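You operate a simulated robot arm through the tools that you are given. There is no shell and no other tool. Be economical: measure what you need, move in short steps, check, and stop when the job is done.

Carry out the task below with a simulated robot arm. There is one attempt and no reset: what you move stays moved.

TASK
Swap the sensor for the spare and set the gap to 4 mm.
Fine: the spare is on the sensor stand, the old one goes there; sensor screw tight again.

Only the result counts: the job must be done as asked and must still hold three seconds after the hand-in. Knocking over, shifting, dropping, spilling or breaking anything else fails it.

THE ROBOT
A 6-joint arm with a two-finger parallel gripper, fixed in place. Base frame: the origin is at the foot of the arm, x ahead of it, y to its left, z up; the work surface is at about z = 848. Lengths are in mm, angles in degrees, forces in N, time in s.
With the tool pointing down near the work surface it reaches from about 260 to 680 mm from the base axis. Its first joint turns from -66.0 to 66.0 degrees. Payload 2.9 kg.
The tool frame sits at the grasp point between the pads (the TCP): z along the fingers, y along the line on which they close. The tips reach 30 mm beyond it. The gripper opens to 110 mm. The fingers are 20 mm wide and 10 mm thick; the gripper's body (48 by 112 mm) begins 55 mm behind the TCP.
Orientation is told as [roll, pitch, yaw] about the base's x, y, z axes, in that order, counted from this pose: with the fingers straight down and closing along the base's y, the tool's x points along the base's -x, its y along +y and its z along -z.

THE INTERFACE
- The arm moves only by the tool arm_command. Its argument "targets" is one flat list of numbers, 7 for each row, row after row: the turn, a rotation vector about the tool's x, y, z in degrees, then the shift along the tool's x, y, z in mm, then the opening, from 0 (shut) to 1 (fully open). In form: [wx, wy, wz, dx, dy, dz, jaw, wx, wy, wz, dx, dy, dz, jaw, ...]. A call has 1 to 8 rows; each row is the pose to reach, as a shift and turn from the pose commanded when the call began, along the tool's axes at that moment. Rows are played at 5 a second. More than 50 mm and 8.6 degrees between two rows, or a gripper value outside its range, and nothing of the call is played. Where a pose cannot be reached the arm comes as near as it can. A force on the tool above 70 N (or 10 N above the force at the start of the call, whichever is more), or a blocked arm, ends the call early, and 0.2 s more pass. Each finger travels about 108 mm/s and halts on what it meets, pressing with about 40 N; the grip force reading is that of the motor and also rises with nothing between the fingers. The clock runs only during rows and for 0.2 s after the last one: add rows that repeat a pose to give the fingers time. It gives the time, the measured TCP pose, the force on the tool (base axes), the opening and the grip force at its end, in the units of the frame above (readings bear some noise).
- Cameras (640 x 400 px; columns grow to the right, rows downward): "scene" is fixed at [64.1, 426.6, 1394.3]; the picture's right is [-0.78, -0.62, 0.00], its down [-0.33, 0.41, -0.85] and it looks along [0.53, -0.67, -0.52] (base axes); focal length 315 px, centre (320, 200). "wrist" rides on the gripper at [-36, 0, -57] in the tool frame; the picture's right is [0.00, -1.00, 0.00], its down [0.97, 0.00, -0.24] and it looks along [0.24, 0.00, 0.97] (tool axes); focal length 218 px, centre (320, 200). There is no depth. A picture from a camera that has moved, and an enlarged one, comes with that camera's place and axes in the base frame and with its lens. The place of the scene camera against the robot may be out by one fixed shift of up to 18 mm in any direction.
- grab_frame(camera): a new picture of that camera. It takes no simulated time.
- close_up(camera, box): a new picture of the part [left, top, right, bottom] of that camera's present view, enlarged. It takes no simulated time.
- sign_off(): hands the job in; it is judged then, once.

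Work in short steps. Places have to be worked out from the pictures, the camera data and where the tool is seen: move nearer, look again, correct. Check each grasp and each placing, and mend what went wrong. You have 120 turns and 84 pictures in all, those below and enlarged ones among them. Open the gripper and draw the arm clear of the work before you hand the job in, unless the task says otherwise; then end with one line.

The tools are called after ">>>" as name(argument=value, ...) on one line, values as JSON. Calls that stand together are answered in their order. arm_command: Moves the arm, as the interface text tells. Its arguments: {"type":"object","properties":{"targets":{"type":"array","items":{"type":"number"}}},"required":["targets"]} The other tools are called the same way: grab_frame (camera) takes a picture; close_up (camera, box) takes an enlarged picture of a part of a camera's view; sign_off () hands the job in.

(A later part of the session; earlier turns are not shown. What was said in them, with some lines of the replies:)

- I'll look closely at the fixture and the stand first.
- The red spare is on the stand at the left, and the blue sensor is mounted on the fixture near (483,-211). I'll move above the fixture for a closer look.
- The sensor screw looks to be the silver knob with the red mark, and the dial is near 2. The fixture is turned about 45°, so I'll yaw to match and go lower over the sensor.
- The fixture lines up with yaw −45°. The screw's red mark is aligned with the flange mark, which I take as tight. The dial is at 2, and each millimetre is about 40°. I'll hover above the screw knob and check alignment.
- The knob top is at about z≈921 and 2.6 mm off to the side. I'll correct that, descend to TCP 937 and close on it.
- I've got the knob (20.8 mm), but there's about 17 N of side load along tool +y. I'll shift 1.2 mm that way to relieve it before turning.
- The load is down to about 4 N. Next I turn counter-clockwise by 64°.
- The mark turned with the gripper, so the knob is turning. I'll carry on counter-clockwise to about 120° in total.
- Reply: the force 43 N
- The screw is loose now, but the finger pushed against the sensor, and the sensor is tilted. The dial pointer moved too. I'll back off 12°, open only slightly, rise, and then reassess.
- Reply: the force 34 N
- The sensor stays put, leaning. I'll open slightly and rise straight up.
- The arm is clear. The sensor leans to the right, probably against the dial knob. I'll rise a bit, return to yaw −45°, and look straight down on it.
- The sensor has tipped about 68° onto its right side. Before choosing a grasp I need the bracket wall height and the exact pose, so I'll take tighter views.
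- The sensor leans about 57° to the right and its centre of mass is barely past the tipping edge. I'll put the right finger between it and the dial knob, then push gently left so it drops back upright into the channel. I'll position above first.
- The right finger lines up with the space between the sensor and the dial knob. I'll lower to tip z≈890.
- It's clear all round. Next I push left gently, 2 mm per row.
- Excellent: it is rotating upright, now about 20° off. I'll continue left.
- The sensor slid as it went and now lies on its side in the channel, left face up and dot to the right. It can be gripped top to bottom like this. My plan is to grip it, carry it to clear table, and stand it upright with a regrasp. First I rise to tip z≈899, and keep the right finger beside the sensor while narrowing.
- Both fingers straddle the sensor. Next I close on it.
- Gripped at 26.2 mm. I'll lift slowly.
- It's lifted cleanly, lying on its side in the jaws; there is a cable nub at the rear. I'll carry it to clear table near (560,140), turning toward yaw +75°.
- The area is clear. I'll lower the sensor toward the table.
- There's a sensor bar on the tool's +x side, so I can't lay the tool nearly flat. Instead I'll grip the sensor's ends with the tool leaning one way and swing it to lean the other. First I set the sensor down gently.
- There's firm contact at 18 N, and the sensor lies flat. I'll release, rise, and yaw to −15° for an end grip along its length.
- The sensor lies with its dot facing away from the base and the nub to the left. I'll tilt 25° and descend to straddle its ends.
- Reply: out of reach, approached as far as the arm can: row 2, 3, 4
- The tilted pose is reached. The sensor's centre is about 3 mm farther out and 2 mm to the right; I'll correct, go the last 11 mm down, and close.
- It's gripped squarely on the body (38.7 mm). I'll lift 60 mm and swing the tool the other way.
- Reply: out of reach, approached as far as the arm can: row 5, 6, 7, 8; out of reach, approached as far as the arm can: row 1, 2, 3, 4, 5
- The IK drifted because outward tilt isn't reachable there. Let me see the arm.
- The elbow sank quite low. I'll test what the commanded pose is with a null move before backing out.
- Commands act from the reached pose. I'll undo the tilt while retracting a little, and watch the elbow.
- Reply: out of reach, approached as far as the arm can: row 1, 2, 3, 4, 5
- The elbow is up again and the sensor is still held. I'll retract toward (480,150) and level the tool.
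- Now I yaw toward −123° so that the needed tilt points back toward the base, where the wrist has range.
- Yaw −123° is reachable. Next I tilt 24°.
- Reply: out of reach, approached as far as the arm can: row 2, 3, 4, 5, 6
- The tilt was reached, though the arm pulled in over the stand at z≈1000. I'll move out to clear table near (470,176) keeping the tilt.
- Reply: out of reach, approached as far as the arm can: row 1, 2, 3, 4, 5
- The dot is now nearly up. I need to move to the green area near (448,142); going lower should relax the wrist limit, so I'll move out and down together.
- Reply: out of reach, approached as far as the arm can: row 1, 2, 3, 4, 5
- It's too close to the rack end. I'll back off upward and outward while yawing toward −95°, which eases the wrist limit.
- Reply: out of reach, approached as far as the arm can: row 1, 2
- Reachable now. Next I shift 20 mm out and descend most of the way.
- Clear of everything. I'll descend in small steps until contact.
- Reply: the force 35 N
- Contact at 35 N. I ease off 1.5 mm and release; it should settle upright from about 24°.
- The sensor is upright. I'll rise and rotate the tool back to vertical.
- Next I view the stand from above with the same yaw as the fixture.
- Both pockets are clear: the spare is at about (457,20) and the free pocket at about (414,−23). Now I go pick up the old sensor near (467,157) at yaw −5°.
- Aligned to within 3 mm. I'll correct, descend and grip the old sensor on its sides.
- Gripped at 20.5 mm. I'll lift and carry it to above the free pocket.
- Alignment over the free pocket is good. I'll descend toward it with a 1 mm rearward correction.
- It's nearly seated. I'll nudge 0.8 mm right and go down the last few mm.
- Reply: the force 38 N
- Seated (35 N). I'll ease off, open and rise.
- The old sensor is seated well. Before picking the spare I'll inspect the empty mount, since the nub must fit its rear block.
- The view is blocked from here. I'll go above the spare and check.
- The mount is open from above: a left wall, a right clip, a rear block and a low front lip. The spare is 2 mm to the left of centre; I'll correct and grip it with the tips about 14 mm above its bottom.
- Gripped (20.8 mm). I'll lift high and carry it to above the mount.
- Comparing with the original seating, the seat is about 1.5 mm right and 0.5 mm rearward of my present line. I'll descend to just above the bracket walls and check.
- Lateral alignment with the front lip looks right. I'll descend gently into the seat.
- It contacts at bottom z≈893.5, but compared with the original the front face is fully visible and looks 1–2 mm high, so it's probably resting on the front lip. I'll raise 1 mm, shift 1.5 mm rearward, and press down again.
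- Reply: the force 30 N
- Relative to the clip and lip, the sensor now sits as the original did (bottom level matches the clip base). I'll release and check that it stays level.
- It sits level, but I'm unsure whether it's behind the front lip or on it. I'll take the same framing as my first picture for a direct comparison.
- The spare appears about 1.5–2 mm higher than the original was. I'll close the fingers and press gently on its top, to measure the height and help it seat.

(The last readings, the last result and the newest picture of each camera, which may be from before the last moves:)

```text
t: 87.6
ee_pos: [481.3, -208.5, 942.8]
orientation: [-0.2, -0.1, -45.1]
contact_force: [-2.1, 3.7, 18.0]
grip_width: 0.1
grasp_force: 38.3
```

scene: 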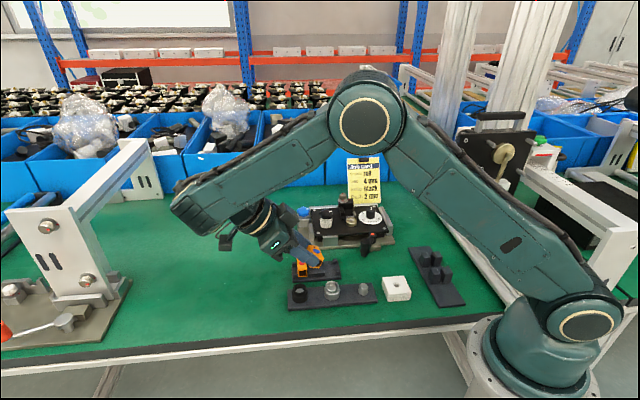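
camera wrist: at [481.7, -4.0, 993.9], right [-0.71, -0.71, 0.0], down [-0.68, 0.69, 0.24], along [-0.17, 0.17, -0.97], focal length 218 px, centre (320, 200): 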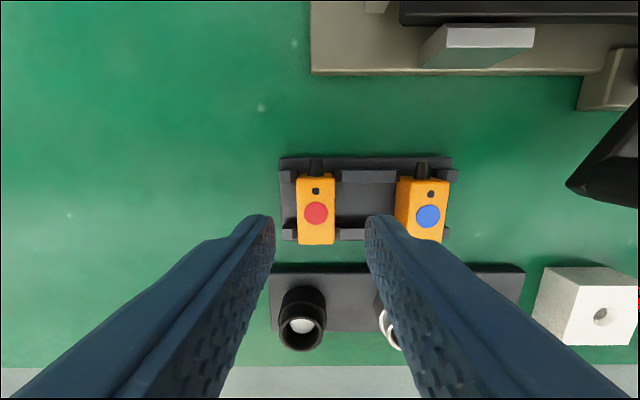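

Top is at about z≈913, matching my original estimate. I'll press a little more to confirm it is bottomed.

>>> arm_command(targets=[0, 0, 0, 0, 0, 1, 0, 0, 0, 0, 0, 0, 2, 0, 0, 0, 0, 0, 0, 3, 0, 0, 0, 0, 0, 0, 3, 0])

>>> close_up(camera="scene", box=[335, 192, 375, 222])

```text
t: 88.6
ee_pos: [483.0, -208.0, 941.7]
orientation: [-0.1, -0.2, -45.1]
contact_force: [-8.0, -1.3, 45.0]
grip_width: 0.0
grasp_force: 37.5
```

```text
13.33 times, centred on (355, 207) of scene
camera zoom: at [63.2, 426.9, 1394.3], right [-0.78, -0.62, 0.0], down [-0.33, 0.41, -0.85], along [0.53, -0.67, -0.52], focal length 4196 px, centre (-147, 107)
```

zoom: 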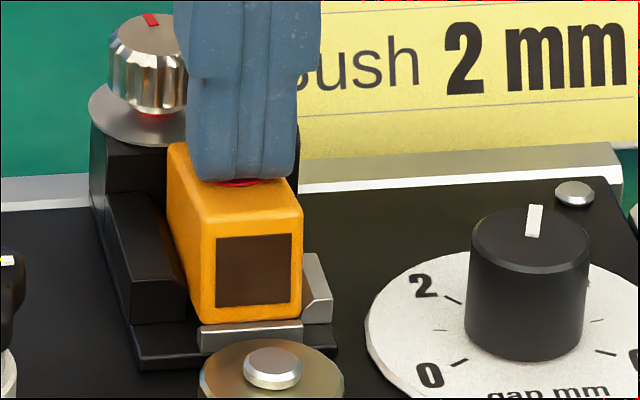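

It's bottomed at 45 N, but the picture and its apparent top length suggest that the front edge rests on the lip (tilted up a few degrees). I'll regrip, lift a little, push rearward to the block, and lower again.

>>> arm_command(targets=[0, 0, 0, 0, 0, -15, 0, 0, 0, 0, 0, 0, -35, 0.1, 0, 0, 0, 2, 0, -35, 0.3, 0, 0, 0, 2, 0, -35, 0.3, 0, 0, 0, 2, 0, -15, 0.3, 0, 0, 0, 2, 0, 2, 0.3, 0, 0, 0, 2, 0, 2, 0.2, 0, 0, 0, 2, 0, 2, 0.1])

>>> arm_command(targets=[0, 0, 0, 0, 0, 0, 0.1, 0, 0, 0, 0, 0, -2, 0.1, 0, 0, 0, 0, 0, -4, 0.1, 0, 0, 0, -1, 0, -4, 0.1, 0, 0, 0, -2, 0, -4, 0.1, 0, 0, 0, -2, 0, -4, 0.1])

```text
t: 90.4
ee_pos: [479.5, -206.3, 934.5]
orientation: [-0.4, 0.2, -45.0]
contact_force: [0.5, 0.9, -0.3]
grip_width: 20.7
grasp_force: 40.4
```

```text
t: 91.8
ee_pos: [481.1, -208.2, 941.0]
orientation: [-0.3, 0.2, -45.1]
contact_force: [0.3, -0.1, -1.4]
grip_width: 20.8
grasp_force: 40.2
```

No block contact yet. I'll continue rearward in small steps.

>>> arm_command(targets=[0, 0, 0, -1, 0, 0, 0.1, 0, 0, 0, -1.5, 0, 0, 0.1, 0, 0, 0, -1.5, 0, 0, 0.1])

>>> close_up(camera="wrist", box=[270, 150, 370, 300])

```text
t: 92.6
ee_pos: [482.9, -209.7, 940.3]
orientation: [-0.3, 0.2, -45.1]
contact_force: [-0.9, -0.9, -0.6]
grip_width: 20.6
grasp_force: 40.4
```

```text
2.67 times, centred on (320, 225) of wrist
camera zoom: at [508.0, -234.3, 997.6], right [-0.71, -0.71, 0.0], down [-0.68, 0.69, 0.24], along [-0.17, 0.17, -0.97], focal length 582 px, centre (320, 133)
```

zoom: 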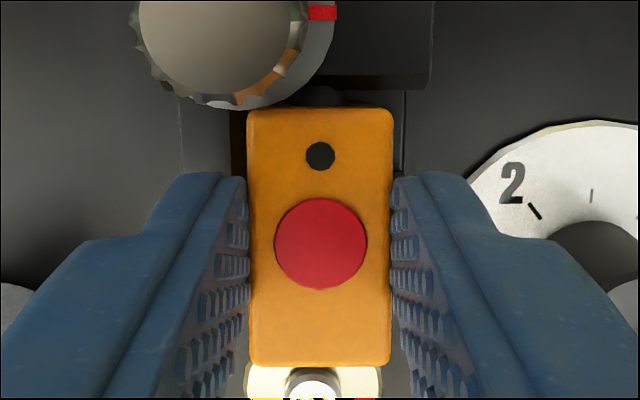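

The body rear is now right at the block, matching the original view. Next I lower.

>>> arm_command(targets=[0, 0, 0, 0, 0, 2, 0.1, 0, 0, 0, 0, 0, 4, 0.1, 0, 0, 0, 0, 0, 5.5, 0.1, 0, 0, 0, 0, 0, 5.5, 0.1])

```text
t: 93.6
ee_pos: [483.0, -208.9, 936.7]
orientation: [-0.3, 0.2, -45.3]
contact_force: [0.2, 0.1, 0.1]
grip_width: 20.7
grasp_force: 40.2
```

It's already lower than before with no contact, which confirms it was on the lip. I'll continue down.

>>> arm_command(targets=[0, 0, 0, 0, 0, 1, 0.1, 0, 0, 0, 0, 0, 2, 0.1, 0, 0, 0, 0, 0, 3, 0.1, 0, 0, 0, 0, 0, 3, 0.1])

>>> close_up(camera="scene", box=[335, 192, 375, 222])

```text
t: 94.6
ee_pos: [483.1, -209.3, 934.4]
orientation: [-0.1, -0.3, -45.1]
contact_force: [-2.4, 3.1, 28.3]
grip_width: 20.6
grasp_force: 40.1
```

```text
13.33 times, centred on (355, 207) of scene
camera zoom: at [63.6, 426.9, 1394.3], right [-0.78, -0.62, 0.0], down [-0.33, 0.41, -0.85], along [0.53, -0.67, -0.52], focal length 4196 px, centre (-147, 107)
```

zoom: 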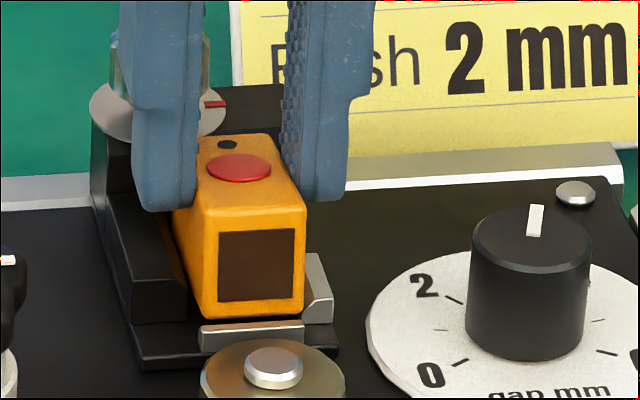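

It dropped about 2.5 mm further and has now bottomed. I'll release, then press on the top to verify the height.

>>> arm_command(targets=[0, 0, 0, 0, 0, -1, 0.22, 0, 0, 0, 0, 0, -1, 0.28, 0, 0, 0, 0, 0, -1, 0.28, 0, 0, 0, 0, 0, -20, 0.28, 0, 0, 0, 0, 0, -35, 0.1, 0, 0, 0, 0, 0, -35, 0, 0, 0, 0, -1, 0, -15, 0, 0, 0, 0, -1, 0, -13, 0])

>>> arm_command(targets=[0, 0, 0, 0, 0, 2, 0, 0, 0, 0, 0, 0, 4, 0, 0, 0, 0, 0, 0, 5, 0, 0, 0, 0, 0, 0, 5, 0])

```text
t: 96.4
ee_pos: [483.8, -209.7, 943.6]
orientation: [-0.4, 0.2, -45.1]
contact_force: [-0.3, -0.2, 0.4]
grip_width: 0.1
grasp_force: 37.9
```

```text
t: 97.4
ee_pos: [482.9, -209.6, 939.2]
orientation: [-0.4, 0.1, -45.1]
contact_force: [-0.8, -0.4, 0.6]
grip_width: 0.1
grasp_force: 37.6
```

>>> arm_command(targets=[0, 0, 0, 0, 0, 1, 0, 0, 0, 0, 0, 0, 2, 0, 0, 0, 0, 0, 0, 3, 0, 0, 0, 0, 0, 0, 3, 0])

>>> close_up(camera="scene", box=[335, 192, 375, 222])

```text
t: 98.4
ee_pos: [484.3, -210.5, 939.0]
orientation: [-0.2, -0.1, -45.0]
contact_force: [-3.6, 1.7, 22.3]
grip_width: 0.1
grasp_force: 37.9
```

```text
13.33 times, centred on (355, 207) of scene
camera zoom: at [63.7, 426.8, 1394.3], right [-0.78, -0.62, 0.0], down [-0.33, 0.41, -0.85], along [0.53, -0.67, -0.52], focal length 4196 px, centre (-147, 107)
```

zoom: 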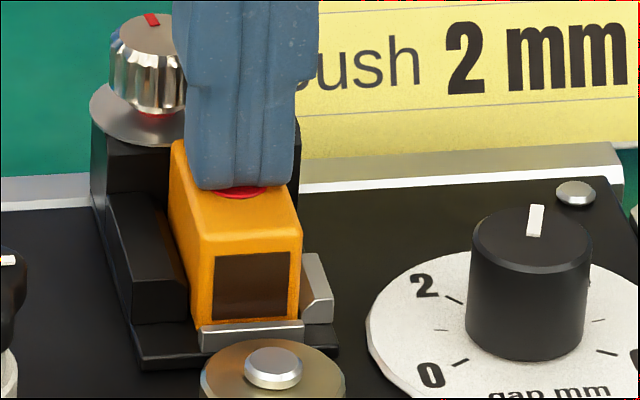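

Now the front sits down behind the lip as it originally did. The spare is seated. I'll rise and turn back to yaw +63° above the screw, with a higher grip this time so that the tips pass over the sensor.

>>> arm_command(targets=[0, 0, 0, 0, 0, -30, 0, 0, 0, -7.7, -5, 2, -50, 0.2, 0, 0, -15.4, -10, 4, -50, 0.3, 0, 0, -23, -15, 6, -50, 0.4, 0, 0, -31, -20, 8, -50, 0.4, 0, 0, -39, -25, 10, -50, 0.4, 0, 0, -47, -31, 12.7, -50, 0.4, 0, 0, -54, -31, 12.7, -50, 0.4])

>>> arm_command(targets=[0, 0, -8, 0, 0, 0, 0.4, 0, 0, -16, 0, 0, 0, 0.4, 0, 0, -24, 0, 0, 0, 0.4, 0, 0, -32, 0, 0, 0, 0.4, 0, 0, -40, 0, 0, 0, 0.4, 0, 0, -48, 0, 0, 0, 0.4, 0, 0, -54, 0, 0, 0, 0.4, 0, 0, -54, 0, 0, 0, 0.4])

>>> arm_command(targets=[0, 0, 0, 0, 0, 0, 0.4, 0, 0, 0, 0, 0, 0, 0.4])

```text
t: 100.2
ee_pos: [514.4, -222.7, 984.8]
orientation: [0.0, 0.3, 9.0]
contact_force: [0.7, 0.9, -0.2]
grip_width: 44.1
grasp_force: 0.0
```

```text
t: 102.0
ee_pos: [513.7, -223.1, 986.2]
orientation: [0.3, 0.1, 63.0]
contact_force: [0.4, -0.9, 0.3]
grip_width: 43.6
grasp_force: 0.0
```

```text
t: 102.6
ee_pos: [514.8, -224.1, 985.3]
orientation: [0.3, 0.1, 62.9]
contact_force: [-0.1, 0.1, -0.2]
grip_width: 44.1
grasp_force: 0.0
```

I'm over the screw at yaw 63°. I'll descend to TCP 943 and close.

>>> arm_command(targets=[0, 0, 0, 0, 0, 15, 0.4, 0, 0, 0, 0, 0, 30, 0.4, 0, 0, 0, 0, 0, 42, 0.4, 0, 0, 0, 0, 0, 42, 0.3, 0, 0, 0, 0, 0, 42, 0.2, 0, 0, 0, 0, 0, 42, 0.1, 0, 0, 0, 0, 0, 42, 0.1])

```text
t: 104.2
ee_pos: [514.0, -223.3, 943.6]
orientation: [0.4, 0.2, 62.9]
contact_force: [0.5, -0.7, 0.5]
grip_width: 20.5
grasp_force: 40.2
```

Gripped centred with no side load. Next I turn clockwise 64°, then the rest.

>>> arm_command(targets=[0, 0, 8, 0, 0, 0, 0.1, 0, 0, 16, 0, 0, 0, 0.1, 0, 0, 24, 0, 0, 0, 0.1, 0, 0, 32, 0, 0, 0, 0.1, 0, 0, 40, 0, 0, 0, 0.1, 0, 0, 48, 0, 0, 0, 0.1, 0, 0, 56, 0, 0, 0, 0.1, 0, 0, 64, 0, 0, 0, 0.1])

>>> arm_command(targets=[0, 0, 8, 0, 0, 0, 0.1, 0, 0, 16, 0, 0, 0, 0.1, 0, 0, 24, 0, 0, 0, 0.1, 0, 0, 32, 0, 0, 0, 0.1, 0, 0, 40, 0, 0, 0, 0.1, 0, 0, 46, 0, 0, 0, 0.1, 0, 0, 46, 0, 0, 0, 0.1])

>>> close_up(camera="wrist", box=[250, 170, 450, 310])

```text
t: 106.0
ee_pos: [513.5, -222.7, 942.8]
orientation: [0.0, 0.5, -1.4]
contact_force: [10.0, -11.6, -25.2]
grip_width: 20.5
grasp_force: 40.0
```

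```text
t: 107.6
ee_pos: [513.4, -222.7, 943.9]
orientation: [-0.4, 0.2, -47.3]
contact_force: [-10.5, -12.1, -8.4]
grip_width: 21.1
grasp_force: 40.2
```

```text
2.86 times, centred on (350, 240) of wrist
camera zoom: at [538.8, -249.4, 1001.9], right [-0.74, -0.68, 0.01], down [-0.66, 0.71, 0.24], along [-0.17, 0.18, -0.97], focal length 624 px, centre (234, 86)
```

zoom: 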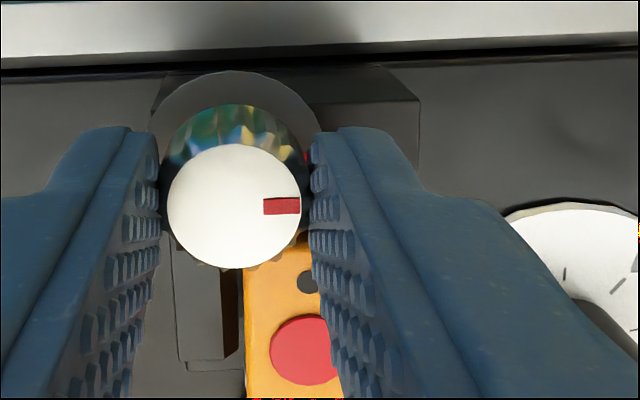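

The mark is back at its original angle. I'll give a few more degrees for firm tightness, then release and rise.

>>> arm_command(targets=[0, 0, 4, 0, 0, 0, 0.1, 0, 0, 7, 0, 0, 0, 0.1, 0, 0, 7, 0, 0, 0, 0.1])

>>> arm_command(targets=[0, 0, 0, 0, 0, 0, 0.25, 0, 0, 0, 0, 0, 0, 0.3, 0, 0, 0, 0, 0, -20, 0.3, 0, 0, -4, 0, 0, -50, 0.4, 0, 0, -9, 0, 0, -60, 0.5, 0, 0, -9, 0, 0, -60, 0.5])

```text
t: 108.4
ee_pos: [513.9, -225.1, 945.2]
orientation: [-0.3, 0.1, -54.3]
contact_force: [-13.5, -14.9, -2.6]
grip_width: 20.7
grasp_force: 39.8
```

```text
t: 109.8
ee_pos: [514.0, -223.8, 1006.3]
orientation: [-0.2, 0.1, -45.1]
contact_force: [-0.5, 0.0, -0.3]
grip_width: 54.9
grasp_force: 0.2
```

Now I move above the dial and look at it, with the screw also in frame.

>>> arm_command(targets=[0, 0, 0, 20, -25, 0, 0.5, 0, 0, 0, 40, -50, 8, 0.5, 0, 0, 0, 55.9, -70, 16, 0.5, 0, 0, 0, 55.9, -70, 16, 0.5])

>>> close_up(camera="wrist", box=[190, 110, 390, 280])

```text
t: 110.8
ee_pos: [423.7, -233.3, 990.2]
orientation: [-0.3, 0.2, -45.0]
contact_force: [0.4, 0.1, -0.8]
grip_width: 55.1
grasp_force: 0.1
```

```text
2.35 times, centred on (290, 195) of wrist
camera zoom: at [449.2, -258.1, 1046.4], right [-0.71, -0.71, 0.0], down [-0.68, 0.69, 0.24], along [-0.17, 0.17, -0.97], focal length 514 px, centre (391, 212)
```

zoom: 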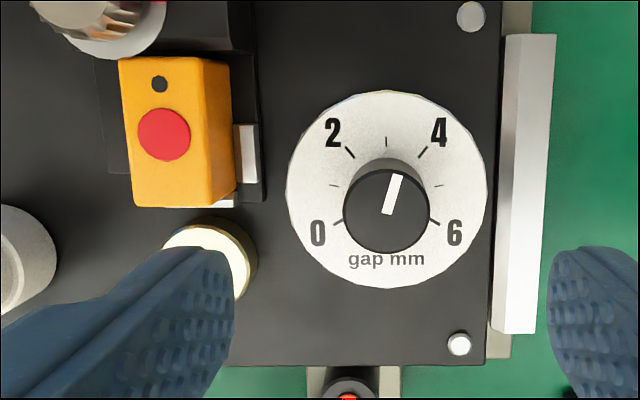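

The pointer is at about 3.4; 4 is about 23° further clockwise. I'll descend around the dial knob and grip it.

>>> arm_command(targets=[0, 0, 0, -2.3, 1.4, 20, 0.45, 0, 0, 0, -2.3, 1.4, 40, 0.45, 0, 0, 0, -2.3, 1.4, 58, 0.45, 0, 0, 0, -2.3, 1.4, 68, 0.45, 0, 0, 0, -2.3, 1.4, 68, 0.35, 0, 0, 0, -2.3, 1.4, 68, 0.25, 0, 0, 0, -2.3, 1.4, 68, 0.15, 0, 0, 0, -2.3, 1.4, 68, 0.15])

```text
t: 112.6
ee_pos: [425.2, -236.1, 922.0]
orientation: [-0.4, 0.2, -45.3]
contact_force: [-7.3, -8.6, -0.4]
grip_width: 23.5
grasp_force: 39.8
```

Gripped (23.5 mm) with about 11 N side load. I'll relieve it by 1 mm and turn 23° clockwise.

>>> arm_command(targets=[0, 0, 0, 0, -1, 0, 0.15, 0, 0, 8, 0, -1, 0, 0.15, 0, 0, 16, 0, -1, 0, 0.15, 0, 0, 23, 0, -1, 0, 0.15, 0, 0, 23, 0, -1, 0, 0.15])

>>> close_up(camera="scene", box=[335, 190, 395, 232])

```text
t: 113.8
ee_pos: [425.0, -235.8, 922.6]
orientation: [-0.5, 0.0, -68.4]
contact_force: [-23.5, -14.0, 17.5]
grip_width: 23.6
grasp_force: 40.2
```

```text
9.52 times, centred on (365, 211) of scene
camera zoom: at [63.3, 426.4, 1394.5], right [-0.78, -0.62, 0.0], down [-0.33, 0.41, -0.85], along [0.53, -0.67, -0.52], focal length 2997 px, centre (-109, 95)
```

zoom: 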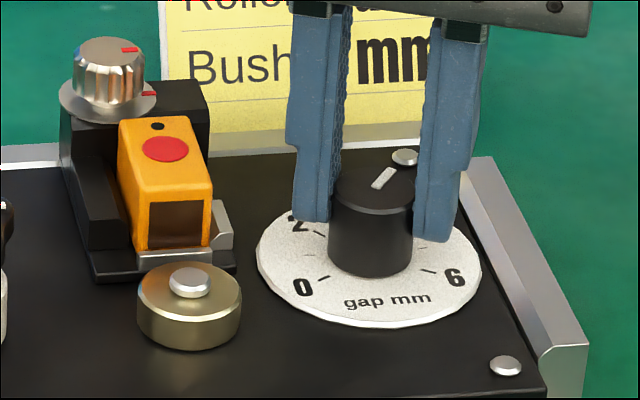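

The pointer turned. I'll release, rise, and read the dial from above.

>>> arm_command(targets=[0, 0, 0, 0, 0, 0, 0.25, 0, 0, 0, 0, 0, 0, 0.4, 0, 0, 0, 0, 0, 0, 0.45, 0, 0, 0, 0, 0, -30, 0.45, 0, 0, -8, 0, 0, -55, 0.45, 0, 0, -16, 0, 0, -68, 0.45, 0, 0, -23, 0, 0, -68, 0.5, 0, 0, -23, 0, 0, -68, 0.5])

>>> close_up(camera="wrist", box=[190, 100, 390, 270])

```text
t: 115.6
ee_pos: [428.9, -233.8, 989.6]
orientation: [-0.2, 0.2, -45.0]
contact_force: [-0.5, 0.2, 0.2]
grip_width: 55.3
grasp_force: 0.1
```

```text
2.35 times, centred on (290, 185) of wrist
camera zoom: at [454.1, -259.0, 1047.1], right [-0.71, -0.71, 0.0], down [-0.68, 0.69, 0.24], along [-0.17, 0.17, -0.97], focal length 514 px, centre (391, 235)
```

zoom: 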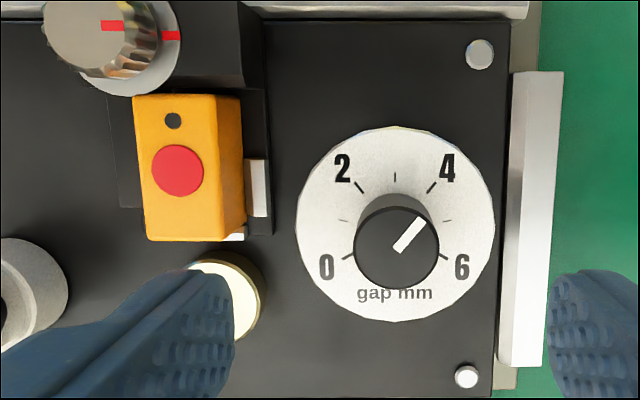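

The dial pointer lies on the 4 (about 3.98), the screw mark matches its flange mark, the spare is seated and the old sensor is on the stand. I'll retract upward clear of the work.

>>> arm_command(targets=[0, 0, 0, 0, 0, -40, 0.6, 0, 0, 0, 0, 0, -80, 0.8, 0, 0, 0, 0, 0, -120, 1, 0, 0, 0, 0, 0, -150, 1, 0, 0, 0, 0, 0, -150, 1])

>>> grab_frame(camera="scene")

```text
t: 116.8
ee_pos: [427.6, -234.1, 1138.4]
orientation: [-0.3, 0.2, -45.0]
contact_force: [0.8, 0.3, 0.3]
grip_width: 109.8
grasp_force: 0.0
```

```text
0 pictures are left
```

scene: 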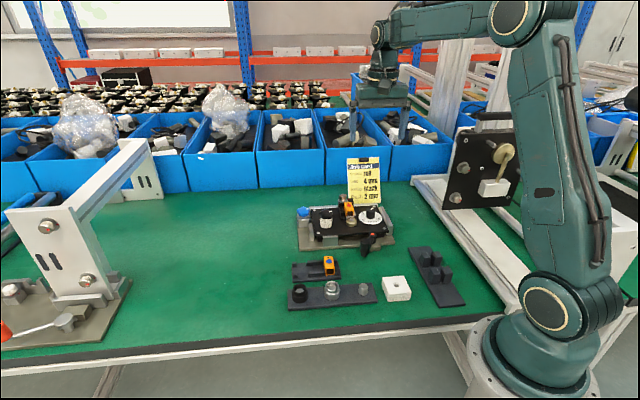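

The arm is clear and everything else is in place, so I'm handing in.

>>> sign_off()

```text
The job is handed in.
```

The red spare is in the sensor mount, its screw is turned back to its mark and a few degrees past, the gap dial reads 4 mm, and the old blue sensor is in the free pocket of the sensor stand. While I was loosening the screw, the gripper tipped the old sensor over and shifted the dial. I laid it on clear table, stood it upright again and corrected the dial afterwards.
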